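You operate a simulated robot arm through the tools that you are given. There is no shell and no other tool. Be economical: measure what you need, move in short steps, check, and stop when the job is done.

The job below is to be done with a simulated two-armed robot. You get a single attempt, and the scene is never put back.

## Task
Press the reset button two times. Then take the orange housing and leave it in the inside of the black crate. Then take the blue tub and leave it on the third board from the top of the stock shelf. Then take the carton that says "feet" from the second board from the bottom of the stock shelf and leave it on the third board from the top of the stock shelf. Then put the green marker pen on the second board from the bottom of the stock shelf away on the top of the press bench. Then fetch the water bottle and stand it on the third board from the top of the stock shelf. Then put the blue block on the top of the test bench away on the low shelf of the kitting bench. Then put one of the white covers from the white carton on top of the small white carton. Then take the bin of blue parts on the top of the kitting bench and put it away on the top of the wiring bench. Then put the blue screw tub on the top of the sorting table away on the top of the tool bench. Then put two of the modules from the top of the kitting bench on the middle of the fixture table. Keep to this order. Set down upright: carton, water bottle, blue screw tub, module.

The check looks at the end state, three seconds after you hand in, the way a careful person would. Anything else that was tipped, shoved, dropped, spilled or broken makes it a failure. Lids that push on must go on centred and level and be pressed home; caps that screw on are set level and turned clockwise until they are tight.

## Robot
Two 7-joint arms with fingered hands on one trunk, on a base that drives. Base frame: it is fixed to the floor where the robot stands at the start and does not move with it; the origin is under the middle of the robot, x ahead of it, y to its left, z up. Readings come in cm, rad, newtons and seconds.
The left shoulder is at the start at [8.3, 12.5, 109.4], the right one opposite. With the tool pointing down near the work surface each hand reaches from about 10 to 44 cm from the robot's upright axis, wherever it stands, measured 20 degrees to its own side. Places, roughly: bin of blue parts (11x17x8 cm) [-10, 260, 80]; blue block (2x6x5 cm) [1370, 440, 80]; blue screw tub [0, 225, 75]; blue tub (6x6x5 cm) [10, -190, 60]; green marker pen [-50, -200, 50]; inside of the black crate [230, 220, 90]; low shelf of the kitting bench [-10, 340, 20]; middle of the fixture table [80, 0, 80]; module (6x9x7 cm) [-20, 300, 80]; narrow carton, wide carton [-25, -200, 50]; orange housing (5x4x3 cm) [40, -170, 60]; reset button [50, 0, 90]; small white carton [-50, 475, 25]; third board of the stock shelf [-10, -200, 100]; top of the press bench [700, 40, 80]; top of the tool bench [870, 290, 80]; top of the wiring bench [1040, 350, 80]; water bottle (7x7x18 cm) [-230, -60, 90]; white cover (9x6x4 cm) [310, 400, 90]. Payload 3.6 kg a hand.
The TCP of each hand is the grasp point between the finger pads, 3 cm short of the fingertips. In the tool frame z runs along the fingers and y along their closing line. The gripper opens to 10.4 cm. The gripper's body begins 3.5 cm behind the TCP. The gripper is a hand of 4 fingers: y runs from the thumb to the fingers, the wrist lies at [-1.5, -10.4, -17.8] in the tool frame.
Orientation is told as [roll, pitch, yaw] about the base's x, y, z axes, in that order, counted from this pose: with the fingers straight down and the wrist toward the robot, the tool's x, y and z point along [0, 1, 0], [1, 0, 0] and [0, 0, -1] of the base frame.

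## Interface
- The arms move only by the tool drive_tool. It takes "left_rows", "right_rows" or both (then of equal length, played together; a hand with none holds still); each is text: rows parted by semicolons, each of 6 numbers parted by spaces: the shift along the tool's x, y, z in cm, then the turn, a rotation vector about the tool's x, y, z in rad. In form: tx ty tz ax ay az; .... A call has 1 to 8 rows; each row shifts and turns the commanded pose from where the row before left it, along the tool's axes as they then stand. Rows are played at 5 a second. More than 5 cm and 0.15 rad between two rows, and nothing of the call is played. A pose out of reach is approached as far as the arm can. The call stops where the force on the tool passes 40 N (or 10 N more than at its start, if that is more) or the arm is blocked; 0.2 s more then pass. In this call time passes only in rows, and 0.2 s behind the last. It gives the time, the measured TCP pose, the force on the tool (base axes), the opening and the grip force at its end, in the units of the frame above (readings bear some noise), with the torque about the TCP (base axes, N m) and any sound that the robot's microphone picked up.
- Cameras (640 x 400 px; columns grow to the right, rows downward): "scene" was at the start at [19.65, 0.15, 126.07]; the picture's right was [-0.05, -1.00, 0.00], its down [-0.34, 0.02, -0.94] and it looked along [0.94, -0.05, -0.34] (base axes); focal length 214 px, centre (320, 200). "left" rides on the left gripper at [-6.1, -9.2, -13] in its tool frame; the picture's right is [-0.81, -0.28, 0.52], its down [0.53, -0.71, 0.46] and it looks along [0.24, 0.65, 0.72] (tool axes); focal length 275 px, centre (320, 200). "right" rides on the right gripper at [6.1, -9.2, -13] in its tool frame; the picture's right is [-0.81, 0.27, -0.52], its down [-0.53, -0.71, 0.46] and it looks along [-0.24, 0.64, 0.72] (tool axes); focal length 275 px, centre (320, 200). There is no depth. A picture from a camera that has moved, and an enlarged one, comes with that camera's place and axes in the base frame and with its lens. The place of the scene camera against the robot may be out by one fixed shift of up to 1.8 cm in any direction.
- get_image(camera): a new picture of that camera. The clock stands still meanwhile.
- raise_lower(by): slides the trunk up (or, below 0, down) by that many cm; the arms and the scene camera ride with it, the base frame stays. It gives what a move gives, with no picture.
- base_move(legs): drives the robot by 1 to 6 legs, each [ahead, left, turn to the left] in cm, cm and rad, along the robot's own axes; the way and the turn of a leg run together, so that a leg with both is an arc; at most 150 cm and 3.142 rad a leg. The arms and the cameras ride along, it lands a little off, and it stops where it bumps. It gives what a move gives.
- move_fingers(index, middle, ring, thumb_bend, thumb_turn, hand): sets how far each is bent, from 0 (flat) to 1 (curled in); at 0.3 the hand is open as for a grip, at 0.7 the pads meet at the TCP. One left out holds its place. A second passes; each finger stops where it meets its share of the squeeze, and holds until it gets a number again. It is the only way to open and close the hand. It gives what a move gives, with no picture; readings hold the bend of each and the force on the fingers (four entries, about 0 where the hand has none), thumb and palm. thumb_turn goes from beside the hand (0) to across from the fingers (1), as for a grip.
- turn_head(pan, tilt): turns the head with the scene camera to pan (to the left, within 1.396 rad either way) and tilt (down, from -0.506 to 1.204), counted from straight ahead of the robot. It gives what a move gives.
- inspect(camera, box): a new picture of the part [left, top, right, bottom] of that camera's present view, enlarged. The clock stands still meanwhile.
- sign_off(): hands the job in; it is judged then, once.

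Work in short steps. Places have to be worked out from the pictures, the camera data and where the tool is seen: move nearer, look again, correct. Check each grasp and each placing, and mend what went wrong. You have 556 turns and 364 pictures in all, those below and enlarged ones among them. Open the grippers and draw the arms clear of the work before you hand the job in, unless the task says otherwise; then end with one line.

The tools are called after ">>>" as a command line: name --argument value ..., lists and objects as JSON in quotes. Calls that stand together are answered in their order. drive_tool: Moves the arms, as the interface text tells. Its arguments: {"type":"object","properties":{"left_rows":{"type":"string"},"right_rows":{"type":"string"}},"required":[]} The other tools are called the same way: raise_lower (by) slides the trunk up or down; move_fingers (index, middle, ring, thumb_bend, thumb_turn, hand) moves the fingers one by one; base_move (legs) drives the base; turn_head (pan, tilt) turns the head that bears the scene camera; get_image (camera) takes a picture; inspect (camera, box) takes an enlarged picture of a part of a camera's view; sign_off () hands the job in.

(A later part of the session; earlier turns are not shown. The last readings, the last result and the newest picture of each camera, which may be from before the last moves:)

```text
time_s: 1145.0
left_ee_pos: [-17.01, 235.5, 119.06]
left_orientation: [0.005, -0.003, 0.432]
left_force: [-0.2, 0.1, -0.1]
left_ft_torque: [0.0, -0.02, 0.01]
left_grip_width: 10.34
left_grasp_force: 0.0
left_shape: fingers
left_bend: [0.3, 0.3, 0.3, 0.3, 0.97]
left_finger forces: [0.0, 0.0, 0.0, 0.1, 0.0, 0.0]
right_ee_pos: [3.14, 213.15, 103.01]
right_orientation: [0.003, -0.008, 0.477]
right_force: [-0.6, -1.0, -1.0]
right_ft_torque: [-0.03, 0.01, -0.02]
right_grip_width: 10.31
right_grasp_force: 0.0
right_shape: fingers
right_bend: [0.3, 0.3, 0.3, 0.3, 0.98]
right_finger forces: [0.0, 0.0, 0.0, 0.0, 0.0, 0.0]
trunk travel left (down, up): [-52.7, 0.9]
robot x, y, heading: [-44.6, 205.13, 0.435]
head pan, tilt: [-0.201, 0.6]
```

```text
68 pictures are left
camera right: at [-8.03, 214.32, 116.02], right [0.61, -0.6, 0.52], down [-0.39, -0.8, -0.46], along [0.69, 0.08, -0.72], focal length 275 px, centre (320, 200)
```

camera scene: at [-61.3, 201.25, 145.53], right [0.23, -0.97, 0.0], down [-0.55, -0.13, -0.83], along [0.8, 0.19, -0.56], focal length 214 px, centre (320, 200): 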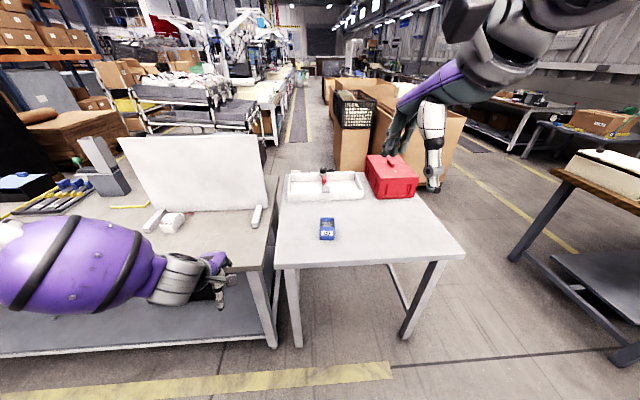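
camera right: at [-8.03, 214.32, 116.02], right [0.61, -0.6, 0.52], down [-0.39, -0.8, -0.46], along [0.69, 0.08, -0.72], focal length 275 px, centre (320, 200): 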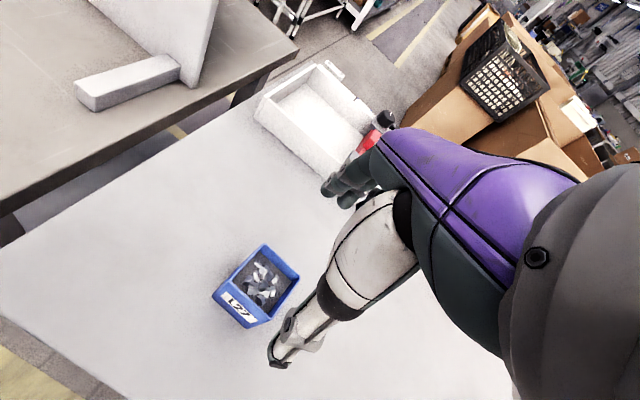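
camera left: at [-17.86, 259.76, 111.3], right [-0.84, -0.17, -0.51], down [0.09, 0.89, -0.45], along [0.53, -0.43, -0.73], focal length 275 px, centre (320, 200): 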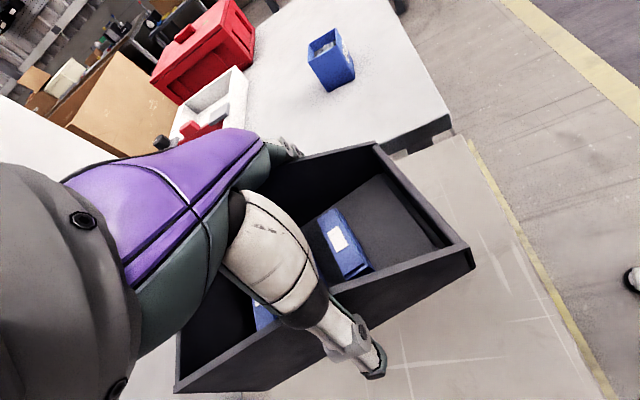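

Tub is 2.5 forward, 1 right, rotated −0.28. Align and descend partway.

>>> drive_tool --right_rows "-1.1 2.5 0 0 0 0.14;0 0 3 0 0 0.14;0 0 4 0 0 0"

>>> get_image --camera "right"

```text
time_s: 1145.8
left_ee_pos: [-17.1, 235.44, 119.19]
left_orientation: [0.005, -0.001, 0.433]
left_force: [0.3, -0.3, -0.4]
left_ft_torque: [-0.02, -0.01, 0.0]
left_grip_width: 10.35
left_grasp_force: 0.0
left_shape: fingers
left_bend: [0.3, 0.3, 0.3, 0.3, 0.97]
left_finger forces: [0.1, 0.1, 0.0, 0.1, 0.0, 0.0]
right_ee_pos: [5.77, 210.81, 98.36]
right_orientation: [0.007, -0.007, 0.195]
right_force: [1.2, -0.2, -0.6]
right_ft_torque: [0.03, -0.01, 0.01]
right_grip_width: 10.3
right_grasp_force: 0.1
right_shape: fingers
right_bend: [0.3, 0.3, 0.3, 0.3, 0.98]
right_finger forces: [0.0, 0.0, 0.1, 0.0, 0.0, 0.0]
right hand out of reach, approached as far as the arm can: row 2, 3
trunk travel left (down, up): [-52.7, 0.9]
robot x, y, heading: [-44.76, 205.28, 0.439]
head pan, tilt: [-0.201, 0.6]
```

```text
67 pictures are left
camera right: at [-4.58, 214.96, 111.37], right [0.42, -0.75, 0.51], down [-0.59, -0.66, -0.46], along [0.68, -0.11, -0.72], focal length 275 px, centre (320, 200)
```

right: 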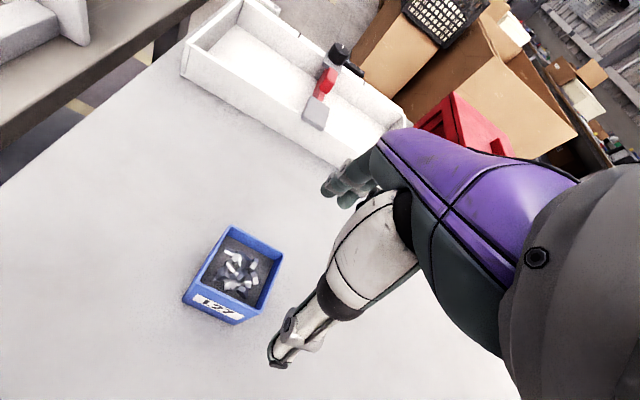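

Shift base ahead 1.6, left 1.9, and lower the trunk 9.

>>> base_move --legs '[[1.6, 1.9, 0]]'

>>> raise_lower --by -8

>>> inspect --camera "right" --box '[190, 150, 410, 380]'

```text
time_s: 1146.6
left_ee_pos: [-16.48, 237.71, 119.26]
left_orientation: [0.006, -0.004, 0.434]
left_force: [-0.1, 0.4, 0.4]
left_ft_torque: [0.01, -0.02, -0.02]
left_grip_width: 10.35
left_grasp_force: 0.1
left_shape: fingers
left_bend: [0.3, 0.3, 0.3, 0.3, 0.97]
left_finger forces: [0.0, 0.0, 0.0, 0.0, 0.1, 0.1]
right_ee_pos: [6.39, 213.13, 98.47]
right_orientation: [0.007, -0.007, 0.197]
right_force: [-1.0, -0.2, 0.2]
right_ft_torque: [-0.01, 0.02, 0.01]
right_grip_width: 10.29
right_grasp_force: 0.0
right_shape: fingers
right_bend: [0.3, 0.3, 0.3, 0.3, 0.98]
right_finger forces: [0.0, 0.1, 0.1, 0.0, 0.1, 0.0]
trunk travel left (down, up): [-52.7, 0.9]
robot x, y, heading: [-44.27, 207.51, 0.439]
head pan, tilt: [-0.201, 0.6]
```

```text
time_s: 1147.7
left_ee_pos: [-16.04, 237.98, 108.63]
left_orientation: [0.005, 0.066, 0.433]
left_force: [-0.6, 0.4, 0.0]
left_ft_torque: [-0.03, 0.0, 0.03]
left_grip_width: 10.36
left_grasp_force: 0.1
left_shape: fingers
left_bend: [0.3, 0.3, 0.3, 0.3, 0.97]
left_finger forces: [0.0, 0.0, 0.0, 0.1, 0.0, 0.0]
right_ee_pos: [6.57, 213.28, 90.53]
right_orientation: [0.007, -0.008, 0.197]
right_force: [0.0, 0.2, 0.4]
right_ft_torque: [0.01, 0.01, 0.01]
right_grip_width: 10.31
right_grasp_force: 0.0
right_shape: fingers
right_bend: [0.3, 0.3, 0.3, 0.3, 0.98]
right_finger forces: [0.1, 0.1, 0.0, 0.0, 0.0, 0.0]
trunk travel left (down, up): [-44.7, 8.9]
robot x, y, heading: [-44.41, 207.14, 0.438]
head pan, tilt: [-0.201, 0.6]
```

```text
1.74 times, centred on (300, 265) of right
camera zoom: at [-3.97, 217.37, 103.44], right [0.42, -0.75, 0.51], down [-0.59, -0.66, -0.47], along [0.69, -0.11, -0.72], focal length 479 px, centre (355, 87)
```

zoom: 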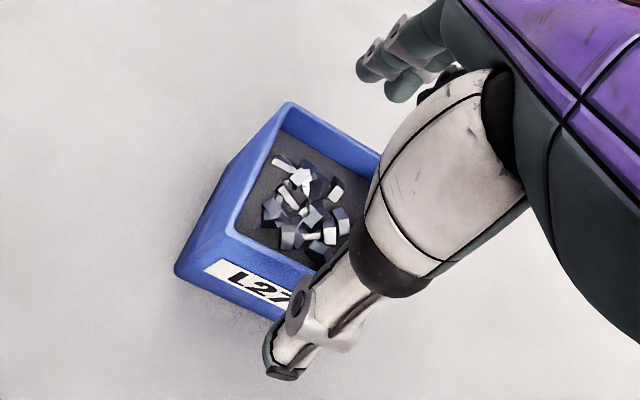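

Well aligned. Lower 4 more.

>>> raise_lower --by -4

>>> inspect --camera "right" --box '[190, 150, 410, 380]'

```text
time_s: 1148.6
left_ee_pos: [-15.88, 238.12, 102.38]
left_orientation: [0.004, 0.128, 0.434]
left_force: [1.0, -0.5, 0.6]
left_ft_torque: [0.0, 0.0, -0.05]
left_grip_width: 10.35
left_grasp_force: 0.0
left_shape: fingers
left_bend: [0.3, 0.3, 0.3, 0.3, 0.97]
left_finger forces: [0.1, 0.0, 0.1, 0.0, 0.0, 0.0]
right_ee_pos: [6.51, 213.25, 86.41]
right_orientation: [0.007, -0.008, 0.197]
right_force: [0.6, 0.3, -0.3]
right_ft_torque: [0.0, -0.01, 0.0]
right_grip_width: 10.33
right_grasp_force: 0.1
right_shape: fingers
right_bend: [0.3, 0.3, 0.3, 0.3, 0.98]
right_finger forces: [0.0, 0.0, 0.1, 0.0, 0.0, 0.1]
trunk travel left (down, up): [-40.7, 12.9]
robot x, y, heading: [-44.66, 207.36, 0.443]
head pan, tilt: [-0.201, 0.6]
```

```text
1.74 times, centred on (300, 265) of right
camera zoom: at [-3.94, 217.35, 99.4], right [0.42, -0.75, 0.51], down [-0.59, -0.66, -0.46], along [0.68, -0.11, -0.72], focal length 479 px, centre (355, 87)
```

zoom: 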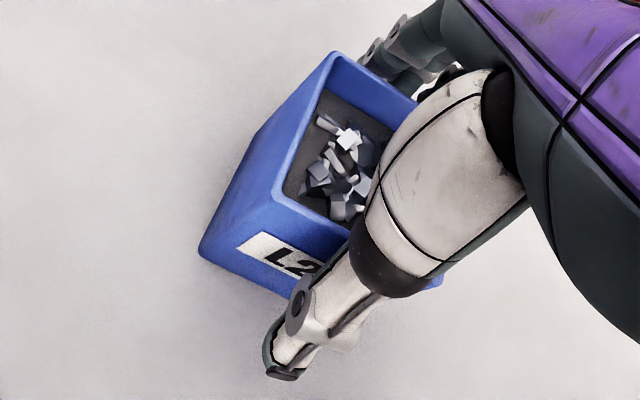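

Straddled. Lower 2 and close.

>>> raise_lower --by -2

>>> move_fingers --hand "right" --index 0.58 --middle 0.58 --ring 0.58 --thumb_bend 0.58

>>> raise_lower --by 5

>>> get_image --camera "right"

```text
time_s: 1149.2
left_ee_pos: [-15.81, 238.14, 100.05]
left_orientation: [0.003, 0.146, 0.432]
left_force: [-0.8, 0.0, -0.1]
left_ft_torque: [0.04, -0.03, 0.02]
left_grip_width: 10.35
left_grasp_force: 0.1
left_shape: fingers
left_bend: [0.3, 0.3, 0.3, 0.3, 0.97]
left_finger forces: [0.0, 0.0, 0.0, 0.0, 0.0, 0.0]
right_ee_pos: [6.49, 213.38, 84.38]
right_orientation: [0.005, -0.007, 0.198]
right_force: [-0.5, -0.4, -0.1]
right_ft_torque: [-0.02, 0.0, 0.01]
right_grip_width: 10.39
right_grasp_force: 0.8
right_shape: fingers
right_bend: [0.3, 0.3, 0.3, 0.3, 0.98]
right_finger forces: [0.6, 0.0, 0.1, 0.0, 0.9, 0.0]
trunk travel left (down, up): [-38.7, 14.9]
robot x, y, heading: [-44.23, 207.54, 0.445]
head pan, tilt: [-0.201, 0.6]
```

```text
time_s: 1150.2
left_ee_pos: [-15.81, 238.13, 100.03]
left_orientation: [0.006, 0.146, 0.434]
left_force: [-0.7, 0.8, -0.9]
left_ft_torque: [0.0, 0.02, -0.01]
left_grip_width: 10.33
left_grasp_force: 0.0
left_shape: fingers
left_bend: [0.3, 0.3, 0.3, 0.3, 0.97]
left_finger forces: [0.0, 0.1, 0.0, 0.1, 0.0, 0.0]
right_ee_pos: [6.45, 213.23, 84.4]
right_orientation: [0.006, -0.009, 0.197]
right_force: [2.0, -0.8, 6.1]
right_ft_torque: [-0.04, -0.35, -0.05]
right_grip_width: 6.66
right_grasp_force: 30.4
right_shape: fingers
right_bend: [0.39, 0.5, 0.53, 0.56, 0.99]
right_finger forces: [20.8, 6.7, 4.2, 0.0, 29.2, 0.0]
trunk travel left (down, up): [-38.7, 14.9]
robot x, y, heading: [-44.31, 207.72, 0.439]
head pan, tilt: [-0.201, 0.6]
```

```text
time_s: 1151.2
left_ee_pos: [-15.6, 238.11, 104.87]
left_orientation: [0.005, 0.147, 0.431]
left_force: [1.2, -0.7, -0.6]
left_ft_torque: [0.0, 0.01, -0.01]
left_grip_width: 10.34
left_grasp_force: 0.2
left_shape: fingers
left_bend: [0.3, 0.3, 0.3, 0.3, 0.97]
left_finger forces: [0.1, 0.0, 0.0, 0.0, 0.0, 0.0]
right_ee_pos: [6.41, 213.28, 89.3]
right_orientation: [0.004, -0.004, 0.197]
right_force: [0.2, -0.5, -1.7]
right_ft_torque: [-0.03, 0.0, -0.02]
right_grip_width: 6.64
right_grasp_force: 28.4
right_shape: fingers
right_bend: [0.4, 0.51, 0.54, 0.56, 1.0]
right_finger forces: [18.4, 5.8, 3.1, 0.0, 28.9, 0.0]
trunk travel left (down, up): [-43.7, 9.9]
robot x, y, heading: [-44.52, 207.17, 0.443]
head pan, tilt: [-0.201, 0.6]
```

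```text
64 pictures are left
camera right: at [-3.93, 217.37, 102.31], right [0.43, -0.74, 0.51], down [-0.59, -0.66, -0.46], along [0.68, -0.11, -0.72], focal length 275 px, centre (320, 200)
```

right: 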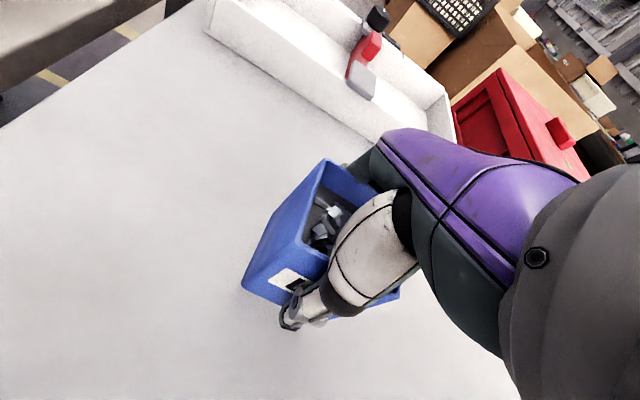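

Tub held level. Raise, back off and drive to the tool bench by the known route.

>>> raise_lower --by 8

>>> base_move --legs '[[-22, 0, 0], [0, 0, -1.69], [97, 0, 0], [0, 0, 1.57], [150, 0, 0], [14, 0, 0]]'

>>> base_move --legs '[[0, 0, -1.57], [150, 0, 0], [38, 0, 0], [0, 0, 1.57]]'

```text
time_s: 1152.3
left_ee_pos: [-15.73, 238.21, 112.92]
left_orientation: [0.005, 0.146, 0.433]
left_force: [0.8, 0.8, -0.8]
left_ft_torque: [0.0, -0.01, -0.02]
left_grip_width: 10.33
left_grasp_force: 0.1
left_shape: fingers
left_bend: [0.3, 0.3, 0.3, 0.3, 0.97]
left_finger forces: [0.0, 0.1, 0.1, 0.0, 0.0, 0.0]
right_ee_pos: [6.43, 213.17, 97.26]
right_orientation: [0.006, -0.003, 0.197]
right_force: [-0.2, -0.1, -1.8]
right_ft_torque: [-0.04, -0.02, -0.01]
right_grip_width: 6.62
right_grasp_force: 27.9
right_shape: fingers
right_bend: [0.4, 0.51, 0.54, 0.55, 1.0]
right_finger forces: [18.5, 5.7, 3.2, 0.0, 28.9, 0.0]
trunk travel left (down, up): [-51.7, 1.9]
robot x, y, heading: [-44.74, 207.26, 0.439]
head pan, tilt: [-0.201, 0.6]
```

```text
time_s: 1174.6
left_ee_pos: [153.0, 178.66, 113.05]
left_orientation: [0.004, 0.144, 0.302]
left_force: [-0.1, -0.3, -0.3]
left_ft_torque: [-0.02, 0.01, -0.02]
left_grip_width: 10.36
left_grasp_force: 0.0
left_shape: fingers
left_bend: [0.3, 0.3, 0.3, 0.3, 0.97]
left_finger forces: [0.0, 0.0, 0.0, 0.0, 0.0, 0.1]
right_ee_pos: [171.69, 150.97, 97.4]
right_orientation: [0.007, -0.008, 0.067]
right_force: [0.5, 0.7, -2.3]
right_ft_torque: [0.0, 0.01, -0.04]
right_grip_width: 6.53
right_grasp_force: 25.7
right_shape: fingers
right_bend: [0.41, 0.51, 0.54, 0.55, 1.0]
right_finger forces: [16.9, 5.3, 3.5, 0.0, 25.8, 0.0]
trunk travel left (down, up): [-51.7, 1.9]
robot x, y, heading: [120.52, 151.99, 0.307]
head pan, tilt: [-0.201, 0.6]
```

```text
time_s: 1191.7
left_ee_pos: [210.73, -1.54, 112.9]
left_orientation: [0.001, 0.146, 0.3]
left_force: [0.3, 0.2, 0.2]
left_ft_torque: [0.0, 0.0, -0.03]
left_grip_width: 10.33
left_grasp_force: 0.1
left_shape: fingers
left_bend: [0.3, 0.3, 0.3, 0.3, 0.97]
left_finger forces: [0.0, 0.0, 0.0, 0.0, 0.0, 0.1]
right_ee_pos: [229.44, -29.07, 97.41]
right_orientation: [0.007, -0.006, 0.065]
right_force: [-0.4, -0.8, -3.0]
right_ft_torque: [0.02, -0.01, 0.01]
right_grip_width: 6.37
right_grasp_force: 23.1
right_shape: fingers
right_bend: [0.41, 0.51, 0.55, 0.55, 1.0]
right_finger forces: [15.6, 5.2, 2.7, 0.0, 23.0, 0.0]
trunk travel left (down, up): [-51.7, 1.9]
robot x, y, heading: [178.39, -28.26, 0.306]
head pan, tilt: [-0.201, 0.6]
```

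Continue along the aisle to the tool bench and turn left to face it.

>>> base_move --legs '[[148, 8, 0.015], [150, 0, 0], [150, 0, 0], [150, 0, 0], [138, 0, 0], [0, 0, 1.57]]'

>>> turn_head --pan 0 --tilt 0.65

>>> get_image --camera "scene"

```text
time_s: 1224.2
left_ee_pos: [844.81, 250.62, 112.86]
left_orientation: [0.009, 0.151, 0.371]
left_force: [1.4, -1.2, 0.1]
left_ft_torque: [0.11, 0.08, -0.01]
left_grip_width: 10.37
left_grasp_force: 0.0
left_shape: fingers
left_bend: [0.3, 0.3, 0.3, 0.3, 0.97]
left_finger forces: [0.0, 0.0, 0.0, 0.0, 0.0, 0.0]
right_ee_pos: [865.15, 224.66, 97.24]
right_orientation: [0.017, 0.0, 0.138]
right_force: [1.2, -1.1, -3.1]
right_ft_torque: [0.06, 0.09, 0.03]
right_grip_width: 6.38
right_grasp_force: 23.4
right_shape: fingers
right_bend: [0.41, 0.52, 0.55, 0.54, 1.0]
right_finger forces: [15.9, 5.2, 2.9, 0.0, 22.8, 0.1]
trunk travel left (down, up): [-51.7, 1.9]
robot x, y, heading: [813.87, 222.08, 0.375]
head pan, tilt: [-0.201, 0.6]
stopped in leg 5: the robot was blocked; the commanded pose is now the measured one
```

```text
time_s: 1224.9
left_ee_pos: [844.03, 251.59, 112.85]
left_orientation: [0.002, 0.149, 0.373]
left_force: [-0.7, 1.2, 1.2]
left_ft_torque: [0.02, 0.02, -0.02]
left_grip_width: 10.35
left_grasp_force: 0.1
left_shape: fingers
left_bend: [0.3, 0.3, 0.3, 0.3, 0.97]
left_finger forces: [0.0, 0.0, 0.0, 0.0, 0.0, 0.0]
right_ee_pos: [864.64, 225.5, 97.55]
right_orientation: [0.01, -0.007, 0.14]
right_force: [0.5, -0.2, -2.2]
right_ft_torque: [-0.02, -0.02, -0.01]
right_grip_width: 6.39
right_grasp_force: 23.5
right_shape: fingers
right_bend: [0.41, 0.52, 0.55, 0.54, 1.0]
right_finger forces: [15.7, 5.2, 2.7, 0.0, 23.0, 0.1]
trunk travel left (down, up): [-51.7, 1.9]
robot x, y, heading: [813.72, 222.5, 0.376]
head pan, tilt: [0.0, 0.649]
```

```text
63 pictures are left
camera scene: at [823.02, 227.26, 144.14], right [0.37, -0.93, 0.0], down [-0.56, -0.22, -0.8], along [0.74, 0.29, -0.6], focal length 214 px, centre (320, 200)
```

scene: 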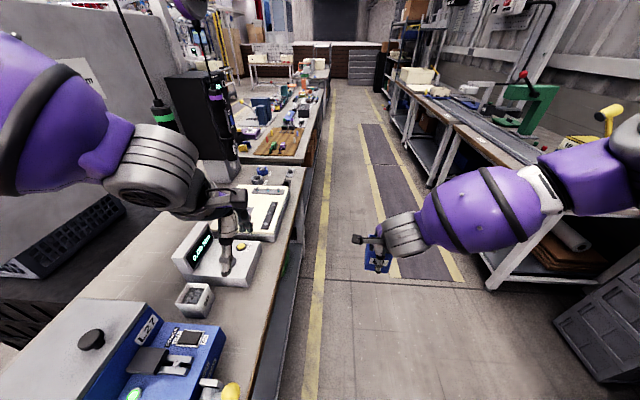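

I drifted left and bumped the tool bench edge. Move right 28 away.

>>> base_move --legs '[[-4, 0, 0], [0, -28, -0.05]]'

>>> turn_head --pan 0.5 --tilt 0.6

>>> get_image --camera "scene"

```text
time_s: 1227.4
left_ee_pos: [851.26, 222.62, 112.91]
left_orientation: [0.002, 0.148, 0.331]
left_force: [0.1, 0.0, 0.8]
left_ft_torque: [0.0, -0.01, -0.02]
left_grip_width: 10.36
left_grasp_force: 0.1
left_shape: fingers
left_bend: [0.3, 0.3, 0.3, 0.3, 0.97]
left_finger forces: [0.0, 0.1, 0.0, 0.0, 0.0, 0.0]
right_ee_pos: [870.54, 195.64, 97.44]
right_orientation: [0.01, -0.008, 0.098]
right_force: [0.2, -0.2, -2.5]
right_ft_torque: [0.01, -0.03, -0.02]
right_grip_width: 6.41
right_grasp_force: 23.2
right_shape: fingers
right_bend: [0.41, 0.52, 0.55, 0.54, 1.0]
right_finger forces: [15.8, 5.2, 2.7, 0.0, 22.8, 0.1]
trunk travel left (down, up): [-51.7, 1.9]
robot x, y, heading: [819.28, 195.02, 0.328]
head pan, tilt: [0.0, 0.649]
```

```text
time_s: 1228.3
left_ee_pos: [851.22, 222.52, 112.93]
left_orientation: [0.0, 0.147, 0.33]
left_force: [0.1, -0.3, 0.0]
left_ft_torque: [-0.02, 0.0, -0.02]
left_grip_width: 10.37
left_grasp_force: 0.1
left_shape: fingers
left_bend: [0.3, 0.3, 0.3, 0.3, 0.97]
left_finger forces: [0.0, 0.0, 0.0, 0.0, 0.0, 0.1]
right_ee_pos: [870.55, 195.61, 97.52]
right_orientation: [0.008, -0.006, 0.099]
right_force: [0.2, 0.0, -2.2]
right_ft_torque: [-0.02, 0.01, 0.02]
right_grip_width: 6.38
right_grasp_force: 23.0
right_shape: fingers
right_bend: [0.41, 0.52, 0.55, 0.54, 1.0]
right_finger forces: [15.8, 5.2, 2.7, 0.0, 22.9, 0.0]
trunk travel left (down, up): [-51.7, 1.9]
robot x, y, heading: [819.76, 195.06, 0.328]
head pan, tilt: [0.499, 0.6]
```

```text
62 pictures are left
camera scene: at [826.94, 202.81, 144.56], right [0.74, -0.67, 0.0], down [-0.38, -0.42, -0.82], along [0.56, 0.61, -0.57], focal length 214 px, centre (320, 200)
```

scene: 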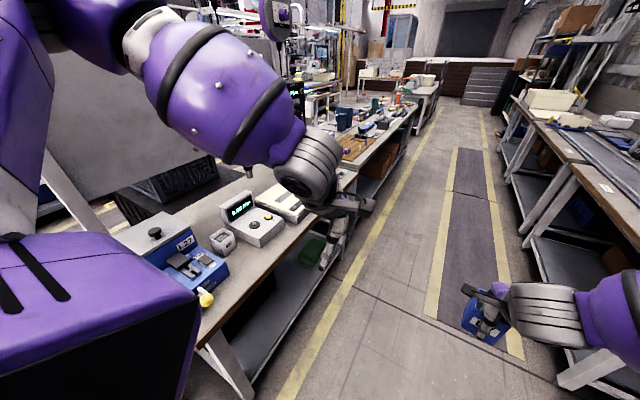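

Drive ahead 62 and turn left to face the tool bench.

>>> base_move --legs '[[62, 0, 0], [0, 0, 1.56]]'

>>> turn_head --pan 0 --tilt 0.65

>>> get_image --camera "scene"

```text
time_s: 1235.6
left_ee_pos: [852.72, 247.75, 112.9]
left_orientation: [0.002, 0.147, 1.877]
left_force: [0.2, 0.3, 0.5]
left_ft_torque: [-0.01, 0.02, -0.01]
left_grip_width: 10.37
left_grasp_force: 0.0
left_shape: fingers
left_bend: [0.3, 0.3, 0.3, 0.3, 0.97]
left_finger forces: [0.0, 0.0, 0.1, 0.1, 0.0, 0.0]
right_ee_pos: [880.03, 266.57, 97.57]
right_orientation: [0.007, -0.007, 1.644]
right_force: [0.0, 0.0, -1.1]
right_ft_torque: [0.01, -0.02, 0.03]
right_grip_width: 6.34
right_grasp_force: 22.2
right_shape: fingers
right_bend: [0.42, 0.52, 0.55, 0.54, 1.0]
right_finger forces: [15.0, 4.9, 2.7, 0.1, 21.4, 0.0]
trunk travel left (down, up): [-51.7, 1.9]
robot x, y, heading: [879.77, 215.88, 1.876]
head pan, tilt: [0.499, 0.6]
```

```text
time_s: 1236.5
left_ee_pos: [852.77, 247.79, 112.8]
left_orientation: [0.002, 0.147, 1.877]
left_force: [-0.1, -0.2, 0.5]
left_ft_torque: [-0.01, 0.0, 0.0]
left_grip_width: 10.36
left_grasp_force: 0.0
left_shape: fingers
left_bend: [0.3, 0.3, 0.3, 0.3, 0.97]
left_finger forces: [0.0, 0.0, 0.0, 0.1, 0.0, 0.0]
right_ee_pos: [880.11, 266.4, 97.4]
right_orientation: [0.008, -0.009, 1.644]
right_force: [1.0, 0.4, -2.0]
right_ft_torque: [0.02, -0.01, 0.0]
right_grip_width: 6.35
right_grasp_force: 21.9
right_shape: fingers
right_bend: [0.42, 0.52, 0.55, 0.54, 1.0]
right_finger forces: [14.9, 5.0, 2.7, 0.0, 21.3, 0.0]
trunk travel left (down, up): [-51.7, 1.9]
robot x, y, heading: [879.46, 215.76, 1.876]
head pan, tilt: [0.0, 0.649]
```

```text
61 pictures are left
camera scene: at [875.33, 226.72, 144.13], right [0.95, 0.3, 0.0], down [0.18, -0.58, -0.8], along [-0.24, 0.76, -0.6], focal length 214 px, centre (320, 200)
```

scene: 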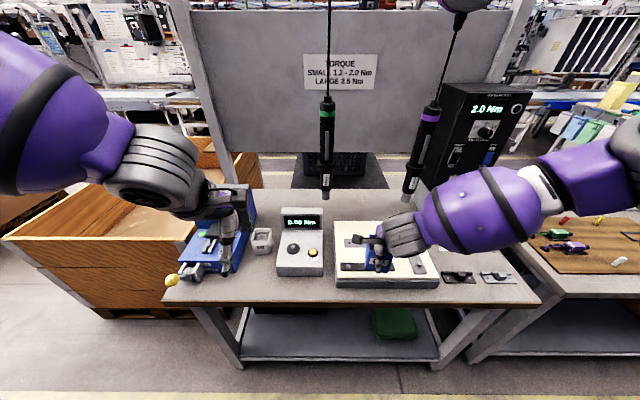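

A free spot on the tool bench right of the white tray, ≈ [912.7, 295.6]. Base right 40, ahead 10, arm forward 8.

>>> base_move --legs '[[0, -40, 0], [10, 0, 0]]'

>>> drive_tool --right_rows "0 4 0 0 0 0;0 4 0 0 0 0"

>>> get_image --camera "right"

>>> get_image --camera "scene"

```text
time_s: 1239.7
left_ee_pos: [887.04, 269.09, 112.87]
left_orientation: [0.001, 0.147, 1.878]
left_force: [0.5, 0.7, 0.1]
left_ft_torque: [0.01, -0.02, 0.01]
left_grip_width: 10.34
left_grasp_force: 0.0
left_shape: fingers
left_bend: [0.3, 0.3, 0.3, 0.3, 0.97]
left_finger forces: [0.1, 0.0, 0.1, 0.1, 0.0, 0.1]
right_ee_pos: [914.33, 287.71, 97.47]
right_orientation: [0.011, -0.006, 1.647]
right_force: [-0.2, 0.6, -2.0]
right_ft_torque: [-0.01, -0.01, 0.03]
right_grip_width: 6.34
right_grasp_force: 21.9
right_shape: fingers
right_bend: [0.42, 0.52, 0.55, 0.54, 1.0]
right_finger forces: [15.2, 5.0, 2.8, 0.0, 21.6, 0.0]
trunk travel left (down, up): [-51.7, 1.9]
robot x, y, heading: [913.95, 237.01, 1.881]
head pan, tilt: [0.0, 0.649]
```

```text
time_s: 1240.3
left_ee_pos: [886.99, 269.15, 112.91]
left_orientation: [0.001, 0.149, 1.88]
left_force: [-0.8, 0.2, -0.8]
left_ft_torque: [-0.02, -0.02, -0.01]
left_grip_width: 10.34
left_grasp_force: 0.0
left_shape: fingers
left_bend: [0.3, 0.3, 0.3, 0.3, 0.97]
left_finger forces: [0.0, 0.0, 0.0, 0.0, 0.0, 0.0]
right_ee_pos: [914.37, 295.18, 98.17]
right_orientation: [0.01, -0.005, 1.649]
right_force: [-0.1, -0.1, -2.4]
right_ft_torque: [-0.03, -0.04, 0.02]
right_grip_width: 6.31
right_grasp_force: 21.8
right_shape: fingers
right_bend: [0.42, 0.52, 0.55, 0.54, 1.0]
right_finger forces: [15.1, 5.0, 2.8, 0.1, 21.6, 0.0]
right hand out of reach, approached as far as the arm can: row 2
trunk travel left (down, up): [-51.7, 1.9]
robot x, y, heading: [914.14, 237.04, 1.882]
head pan, tilt: [0.0, 0.649]
```

```text
60 pictures are left
camera right: at [909.0, 285.53, 111.23], right [0.79, 0.33, 0.51], down [0.58, -0.67, -0.47], along [0.18, 0.66, -0.72], focal length 275 px, centre (320, 200)
```

right: 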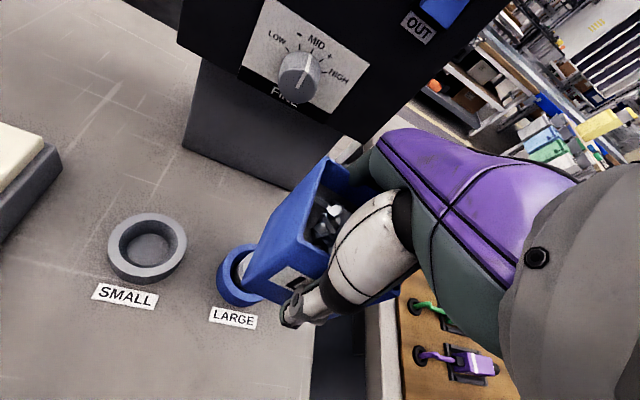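

```text
59 pictures are left
camera scene: at [909.55, 248.02, 144.12], right [0.95, 0.31, 0.0], down [0.18, -0.58, -0.8], along [-0.24, 0.76, -0.61], focal length 214 px, centre (320, 200)
```

scene: 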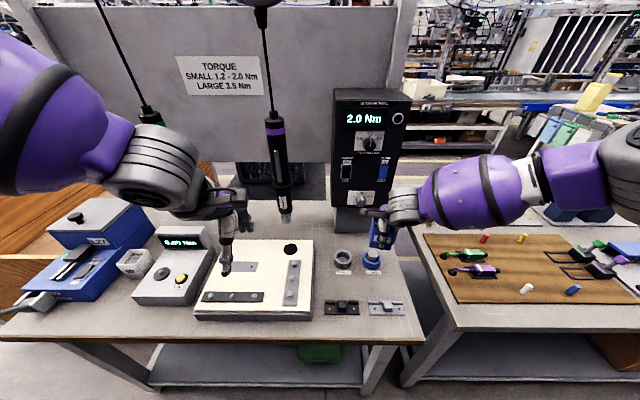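

The rings occupy that spot; there's a free area further left-rear at ≈ [890, 306] between tray, torque box and a hanging driver. Base left 20, ahead 12.

>>> base_move --legs '[[0, 20, 0], [12, 0, 0]]'

>>> get_image --camera "right"

>>> get_image --camera "scene"

```text
time_s: 1242.8
left_ee_pos: [864.21, 274.39, 112.93]
left_orientation: [0.002, 0.147, 1.887]
left_force: [-0.7, 1.0, 0.1]
left_ft_torque: [0.02, 0.03, -0.03]
left_grip_width: 10.37
left_grasp_force: 0.2
left_shape: fingers
left_bend: [0.3, 0.3, 0.3, 0.3, 0.97]
left_finger forces: [0.1, 0.0, 0.1, 0.0, 0.0, 0.0]
right_ee_pos: [891.49, 300.86, 98.23]
right_orientation: [0.012, -0.007, 1.656]
right_force: [-0.1, -0.7, -2.4]
right_ft_torque: [0.13, 0.03, 0.09]
right_grip_width: 6.34
right_grasp_force: 23.5
right_shape: fingers
right_bend: [0.42, 0.52, 0.55, 0.54, 1.0]
right_finger forces: [15.9, 5.2, 3.0, 0.0, 22.6, 0.0]
trunk travel left (down, up): [-51.7, 1.9]
robot x, y, heading: [891.63, 242.12, 1.889]
head pan, tilt: [0.0, 0.649]
```

```text
58 pictures are left
camera right: at [886.17, 291.03, 111.29], right [0.79, 0.34, 0.51], down [0.59, -0.66, -0.47], along [0.18, 0.67, -0.72], focal length 275 px, centre (320, 200)
```

right: 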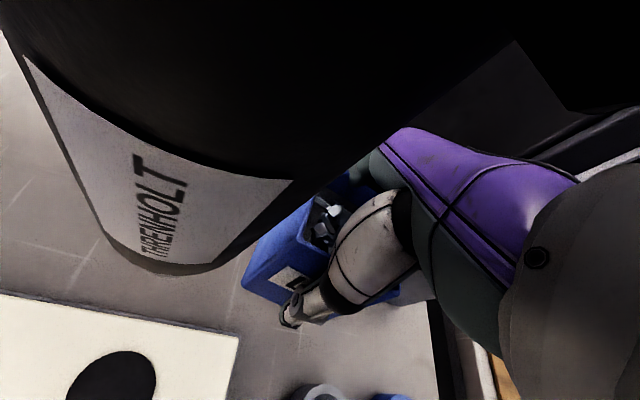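

```text
57 pictures are left
camera scene: at [887.01, 253.52, 144.15], right [0.95, 0.31, 0.0], down [0.19, -0.57, -0.8], along [-0.25, 0.76, -0.6], focal length 214 px, centre (320, 200)
```

scene: 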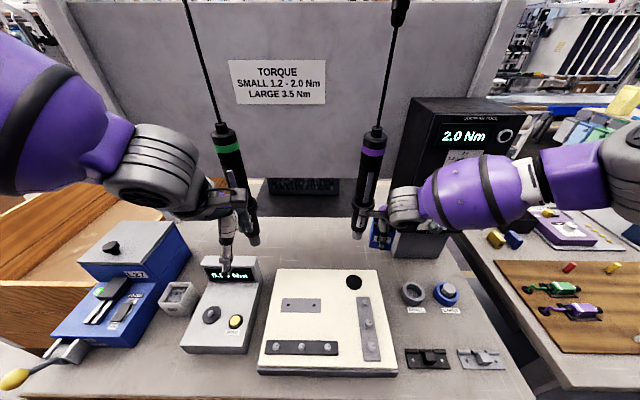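

The tub is between tray and torque box, beside (not touching) the hanging driver. Shift 1 cm right/forward and lower 10.

>>> base_move --legs '[[1, -1.2, 0]]'

>>> raise_lower --by -10.5

>>> get_image --camera "right"

```text
time_s: 1243.5
left_ee_pos: [864.99, 275.65, 112.9]
left_orientation: [0.001, 0.145, 1.887]
left_force: [0.1, -0.3, 0.9]
left_ft_torque: [0.01, -0.01, 0.02]
left_grip_width: 10.34
left_grasp_force: 0.5
left_shape: fingers
left_bend: [0.3, 0.3, 0.3, 0.3, 0.97]
left_finger forces: [0.0, 0.3, 0.0, 0.1, 0.0, 0.1]
right_ee_pos: [892.18, 302.1, 98.4]
right_orientation: [0.01, -0.008, 1.657]
right_force: [-3.5, -3.4, -1.5]
right_ft_torque: [0.27, -0.06, 0.16]
right_grip_width: 6.33
right_grasp_force: 26.0
right_shape: fingers
right_bend: [0.42, 0.52, 0.56, 0.54, 1.0]
right_finger forces: [15.7, 5.1, 7.9, 0.0, 22.8, 0.0]
trunk travel left (down, up): [-51.7, 1.9]
robot x, y, heading: [892.29, 243.98, 1.889]
head pan, tilt: [0.0, 0.649]
```

```text
time_s: 1244.9
left_ee_pos: [865.04, 275.89, 102.51]
left_orientation: [0.003, 0.145, 1.887]
left_force: [0.0, -0.1, 0.7]
left_ft_torque: [0.0, 0.0, 0.01]
left_grip_width: 10.36
left_grasp_force: 0.1
left_shape: fingers
left_bend: [0.3, 0.3, 0.3, 0.3, 0.97]
left_finger forces: [0.0, 0.1, 0.0, 0.0, 0.1, 0.0]
right_ee_pos: [892.16, 302.11, 87.78]
right_orientation: [0.01, -0.006, 1.654]
right_force: [0.6, -0.2, -4.1]
right_ft_torque: [0.09, -0.1, 0.0]
right_grip_width: 6.35
right_grasp_force: 22.8
right_shape: fingers
right_bend: [0.42, 0.52, 0.56, 0.54, 1.0]
right_finger forces: [15.8, 5.2, 3.3, 0.0, 22.4, 0.1]
trunk travel left (down, up): [-41.2, 12.4]
robot x, y, heading: [892.22, 243.64, 1.886]
head pan, tilt: [0.0, 0.649]
```

```text
56 pictures are left
camera right: at [886.96, 292.39, 100.75], right [0.79, 0.34, 0.51], down [0.59, -0.66, -0.47], along [0.18, 0.67, -0.72], focal length 275 px, centre (320, 200)
```

right: 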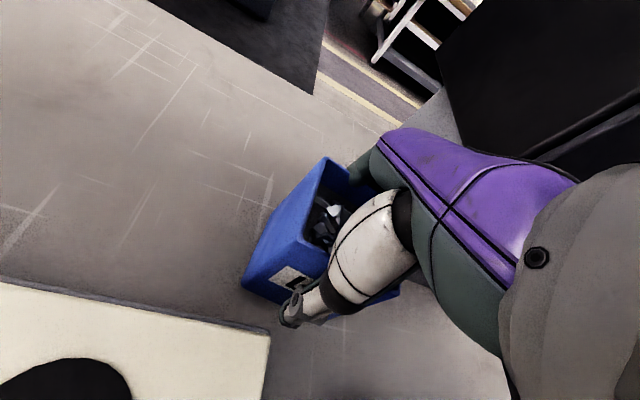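

Shift 1 cm left and 0.7 back to clear the torque box, then lower to contact.

>>> base_move --legs '[[-0.7, 1, 0]]'

>>> raise_lower --by -2.5

```text
time_s: 1245.7
left_ee_pos: [864.31, 274.9, 102.49]
left_orientation: [0.002, 0.148, 1.887]
left_force: [-0.2, 0.2, 0.3]
left_ft_torque: [-0.04, 0.01, 0.0]
left_grip_width: 10.35
left_grasp_force: 0.4
left_shape: fingers
left_bend: [0.3, 0.3, 0.3, 0.3, 0.97]
left_finger forces: [0.0, 0.1, 0.1, 0.0, 0.0, 0.0]
right_ee_pos: [891.62, 301.18, 87.68]
right_orientation: [0.009, -0.005, 1.653]
right_force: [0.1, 4.8, -4.4]
right_ft_torque: [0.27, -0.07, -0.01]
right_grip_width: 6.27
right_grasp_force: 28.7
right_shape: fingers
right_bend: [0.41, 0.51, 0.55, 0.54, 1.0]
right_finger forces: [18.6, 5.6, 3.3, 0.1, 30.0, 0.0]
trunk travel left (down, up): [-41.2, 12.4]
robot x, y, heading: [891.14, 242.58, 1.889]
head pan, tilt: [0.0, 0.649]
```

```text
time_s: 1246.1
left_ee_pos: [864.46, 274.75, 101.06]
left_orientation: [-0.001, 0.152, 1.885]
left_force: [0.3, -0.1, -0.6]
left_ft_torque: [-0.01, 0.01, 0.01]
left_grip_width: 10.35
left_grasp_force: 0.1
left_shape: fingers
left_bend: [0.3, 0.3, 0.3, 0.3, 0.97]
left_finger forces: [0.0, 0.1, 0.0, 0.0, 0.1, 0.1]
right_ee_pos: [891.25, 301.62, 87.28]
right_orientation: [0.022, -0.021, 1.655]
right_force: [1.4, -3.1, 11.4]
right_ft_torque: [-0.82, -0.13, 0.03]
right_grip_width: 6.58
right_grasp_force: 26.4
right_shape: fingers
right_bend: [0.43, 0.52, 0.56, 0.51, 1.0]
right_finger forces: [12.6, 4.5, 3.2, 0.0, 32.0, 0.0]
trunk travel left (down, up): [-40.0, 13.6]
robot x, y, heading: [891.62, 242.93, 1.886]
head pan, tilt: [0.0, 0.649]
stopped: the force on the tool passed its limit (the readings are from after the stop); the commanded pose is now the measured one
```

Contact higher than expected—maybe the tray edge. Look.

>>> inspect --camera "right" --box '[190, 150, 410, 380]'

```text
1.74 times, centred on (300, 265) of right
camera zoom: at [886.05, 291.69, 100.09], right [0.8, 0.33, 0.51], down [0.58, -0.66, -0.48], along [0.17, 0.68, -0.71], focal length 479 px, centre (355, 87)
```

zoom: 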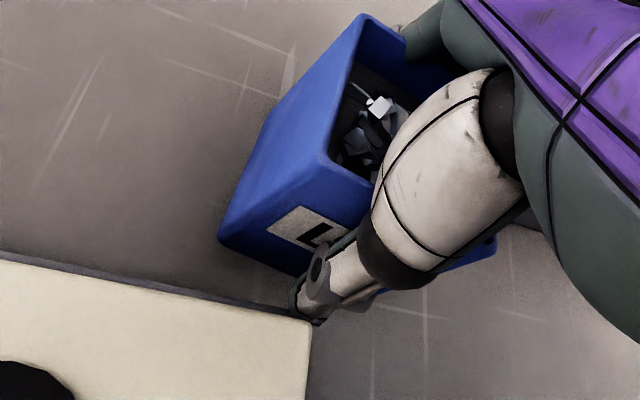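

The thumb rests on the tray's corner. Raise 2, rotate the hand +0.4 (thumb to the right, fingers away from the torque box), and lower again.

>>> raise_lower --by 2.5

>>> drive_tool --right_rows "0 0.5 0 0 0 -0.14;0 0.5 0 0 0 -0.14;0 0 0 0 0 -0.12"

>>> inspect --camera "right" --box '[190, 150, 410, 380]'

```text
time_s: 1246.8
left_ee_pos: [864.43, 274.81, 103.46]
left_orientation: [0.002, 0.155, 1.886]
left_force: [-0.1, 0.4, -0.1]
left_ft_torque: [0.0, 0.0, 0.01]
left_grip_width: 10.35
left_grasp_force: 0.5
left_shape: fingers
left_bend: [0.3, 0.3, 0.3, 0.3, 0.97]
left_finger forces: [0.0, 0.1, 0.0, 0.0, 0.0, 0.0]
right_ee_pos: [891.22, 301.81, 89.69]
right_orientation: [0.022, -0.021, 1.654]
right_force: [-0.2, -0.2, -1.4]
right_ft_torque: [-0.01, -0.02, -0.01]
right_grip_width: 6.33
right_grasp_force: 23.4
right_shape: fingers
right_bend: [0.43, 0.52, 0.56, 0.53, 1.0]
right_finger forces: [16.0, 5.0, 3.1, 0.0, 22.5, 0.0]
trunk travel left (down, up): [-42.5, 11.1]
robot x, y, heading: [891.58, 242.91, 1.89]
head pan, tilt: [0.0, 0.649]
```

```text
time_s: 1247.6
left_ee_pos: [864.48, 274.74, 103.51]
left_orientation: [0.002, 0.152, 1.887]
left_force: [-0.3, -0.2, -0.4]
left_ft_torque: [-0.05, -0.01, -0.01]
left_grip_width: 10.36
left_grasp_force: 0.7
left_shape: fingers
left_bend: [0.3, 0.3, 0.3, 0.3, 0.97]
left_finger forces: [0.1, 0.2, 0.1, 0.0, 0.0, 0.0]
right_ee_pos: [890.96, 302.85, 89.6]
right_orientation: [0.008, -0.027, 2.057]
right_force: [-0.5, 0.4, -1.9]
right_ft_torque: [-0.01, 0.01, 0.02]
right_grip_width: 6.32
right_grasp_force: 22.9
right_shape: fingers
right_bend: [0.43, 0.52, 0.56, 0.53, 1.0]
right_finger forces: [16.0, 5.0, 3.0, 0.1, 22.3, 0.0]
trunk travel left (down, up): [-42.5, 11.1]
robot x, y, heading: [891.69, 242.53, 1.892]
head pan, tilt: [0.0, 0.649]
```

```text
1.74 times, centred on (300, 265) of right
camera zoom: at [890.11, 291.57, 102.43], right [0.6, 0.61, 0.52], down [0.79, -0.37, -0.48], along [-0.1, 0.7, -0.71], focal length 479 px, centre (355, 87)
```

zoom: 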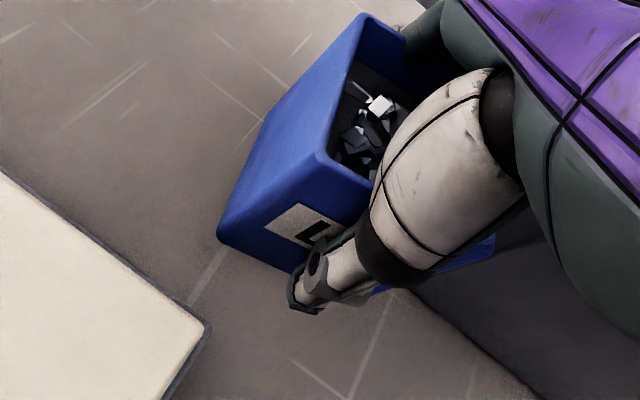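

Clear of the tray. Lower in two steps to contact.

>>> raise_lower --by -3.5

>>> raise_lower --by -1.5

>>> inspect --camera "right" --box '[190, 150, 410, 380]'

```text
time_s: 1248.4
left_ee_pos: [864.41, 274.76, 100.1]
left_orientation: [0.002, 0.151, 1.884]
left_force: [0.7, -1.1, -0.6]
left_ft_torque: [-0.02, -0.02, 0.01]
left_grip_width: 10.35
left_grasp_force: 0.0
left_shape: fingers
left_bend: [0.3, 0.3, 0.3, 0.3, 0.97]
left_finger forces: [0.0, 0.1, 0.0, 0.1, 0.1, 0.0]
right_ee_pos: [891.15, 302.61, 86.12]
right_orientation: [0.008, -0.027, 2.057]
right_force: [-0.4, -0.5, -2.1]
right_ft_torque: [0.0, 0.02, -0.01]
right_grip_width: 6.32
right_grasp_force: 22.9
right_shape: fingers
right_bend: [0.43, 0.52, 0.56, 0.53, 1.0]
right_finger forces: [16.0, 4.9, 2.9, 0.0, 22.3, 0.0]
trunk travel left (down, up): [-39.0, 14.6]
robot x, y, heading: [891.5, 243.04, 1.886]
head pan, tilt: [0.0, 0.649]
```

```text
time_s: 1249.1
left_ee_pos: [864.3, 274.85, 98.54]
left_orientation: [0.002, 0.156, 1.886]
left_force: [0.1, 0.8, 0.1]
left_ft_torque: [-0.02, 0.02, 0.01]
left_grip_width: 10.36
left_grasp_force: 0.0
left_shape: fingers
left_bend: [0.3, 0.3, 0.3, 0.3, 0.97]
left_finger forces: [0.0, 0.1, 0.1, 0.0, 0.0, 0.0]
right_ee_pos: [891.07, 302.64, 84.65]
right_orientation: [0.011, -0.027, 2.055]
right_force: [0.6, -0.3, -0.1]
right_ft_torque: [0.08, -0.03, 0.02]
right_grip_width: 6.33
right_grasp_force: 24.0
right_shape: fingers
right_bend: [0.43, 0.52, 0.56, 0.53, 1.0]
right_finger forces: [16.0, 5.0, 3.5, 0.0, 23.0, 0.1]
trunk travel left (down, up): [-37.5, 16.1]
robot x, y, heading: [891.17, 242.91, 1.891]
head pan, tilt: [0.0, 0.649]
```

```text
1.74 times, centred on (300, 265) of right
camera zoom: at [890.07, 291.43, 97.42], right [0.6, 0.61, 0.52], down [0.79, -0.37, -0.48], along [-0.1, 0.7, -0.71], focal length 479 px, centre (355, 87)
```

zoom: 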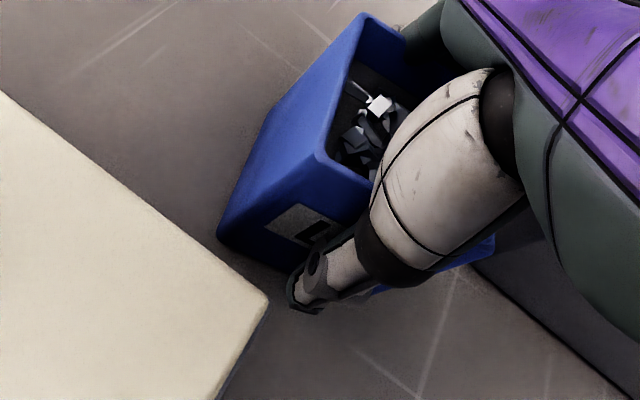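

The tub has settled on the bench. Open moderately and raise.

>>> move_fingers --hand "right" --index 0.33 --middle 0.42 --ring 0.45 --thumb_bend 0.46

>>> raise_lower --by 9

>>> get_image --camera "right"

```text
time_s: 1250.1
left_ee_pos: [864.29, 274.97, 98.52]
left_orientation: [0.002, 0.155, 1.887]
left_force: [-0.3, 0.6, 0.4]
left_ft_torque: [0.01, 0.0, 0.0]
left_grip_width: 10.38
left_grasp_force: 0.1
left_shape: fingers
left_bend: [0.3, 0.3, 0.3, 0.3, 0.97]
left_finger forces: [0.0, 0.1, 0.0, 0.1, 0.0, 0.1]
right_ee_pos: [891.07, 302.8, 84.61]
right_orientation: [0.009, -0.026, 2.053]
right_force: [-0.9, 0.0, -1.3]
right_ft_torque: [0.03, 0.03, 0.03]
right_grip_width: 8.24
right_grasp_force: 4.4
right_shape: fingers
right_bend: [0.32, 0.42, 0.45, 0.46, 1.0]
right_finger forces: [3.7, 0.1, 0.3, 0.1, 3.3, 0.1]
trunk travel left (down, up): [-37.5, 16.1]
robot x, y, heading: [891.35, 242.85, 1.889]
head pan, tilt: [0.0, 0.649]
```

```text
time_s: 1251.3
left_ee_pos: [864.27, 274.86, 107.49]
left_orientation: [0.002, 0.157, 1.886]
left_force: [-0.6, 0.2, -0.1]
left_ft_torque: [-0.02, 0.03, 0.03]
left_grip_width: 10.37
left_grasp_force: 0.2
left_shape: fingers
left_bend: [0.3, 0.3, 0.3, 0.3, 0.97]
left_finger forces: [0.0, 0.1, 0.1, 0.1, 0.0, 0.0]
right_ee_pos: [891.05, 302.64, 93.49]
right_orientation: [0.009, -0.026, 2.054]
right_force: [0.5, -0.4, 0.4]
right_ft_torque: [-0.01, -0.03, 0.0]
right_grip_width: 7.94
right_grasp_force: 0.0
right_shape: fingers
right_bend: [0.33, 0.42, 0.45, 0.46, 1.0]
right_finger forces: [0.1, 0.0, 0.1, 0.0, 0.0, 0.0]
trunk travel left (down, up): [-46.5, 7.1]
robot x, y, heading: [891.54, 243.07, 1.888]
head pan, tilt: [0.0, 0.649]
```

```text
52 pictures are left
camera right: at [890.08, 291.45, 106.36], right [0.6, 0.61, 0.52], down [0.79, -0.38, -0.48], along [-0.1, 0.7, -0.71], focal length 275 px, centre (320, 200)
```

right: 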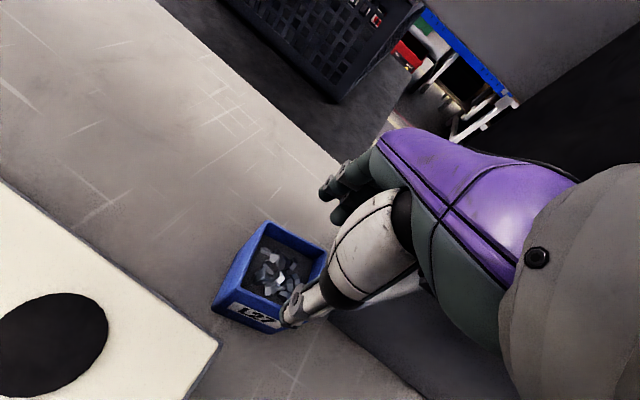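

The screw tub stands on the tool bench. Last: the modules. Raise, back out, and drive back.

>>> raise_lower --by 6

>>> base_move --legs '[[-26, 0, 0], [0, 0, 1.58], [150, 0, 0], [150, 0, 0], [150, 0, 0]]'

```text
time_s: 1252.3
left_ee_pos: [864.26, 274.88, 113.46]
left_orientation: [0.002, 0.158, 1.887]
left_force: [0.5, -0.8, 0.0]
left_ft_torque: [0.03, 0.0, 0.01]
left_grip_width: 10.35
left_grasp_force: 0.2
left_shape: fingers
left_bend: [0.3, 0.3, 0.3, 0.3, 0.97]
left_finger forces: [0.1, 0.2, 0.0, 0.0, 0.0, 0.0]
right_ee_pos: [891.18, 302.59, 99.47]
right_orientation: [0.01, -0.024, 2.052]
right_force: [-1.1, 0.1, 0.0]
right_ft_torque: [-0.03, -0.05, -0.02]
right_grip_width: 7.94
right_grasp_force: 0.0
right_shape: fingers
right_bend: [0.33, 0.42, 0.45, 0.46, 1.0]
right_finger forces: [0.1, 0.1, 0.1, 0.1, 0.0, 0.0]
trunk travel left (down, up): [-52.5, 1.1]
robot x, y, heading: [891.59, 243.03, 1.887]
head pan, tilt: [0.0, 0.649]
```

```text
time_s: 1279.1
left_ee_pos: [441.16, 45.59, 113.53]
left_orientation: [0.004, 0.156, -2.815]
left_force: [-0.7, -0.1, 0.0]
left_ft_torque: [-0.02, 0.0, -0.01]
left_grip_width: 10.33
left_grasp_force: 0.0
left_shape: fingers
left_bend: [0.3, 0.3, 0.3, 0.3, 0.97]
left_finger forces: [0.0, 0.0, 0.0, 0.0, 0.0, 0.0]
right_ee_pos: [413.17, 71.98, 99.54]
right_orientation: [0.008, -0.029, -2.646]
right_force: [-0.3, -0.2, -0.3]
right_ft_torque: [0.02, -0.01, -0.02]
right_grip_width: 7.93
right_grasp_force: 0.0
right_shape: fingers
right_bend: [0.33, 0.42, 0.45, 0.46, 1.0]
right_finger forces: [0.1, 0.1, 0.0, 0.0, 0.0, 0.0]
trunk travel left (down, up): [-52.5, 1.1]
robot x, y, heading: [473.03, 73.11, -2.814]
head pan, tilt: [0.0, 0.649]
```

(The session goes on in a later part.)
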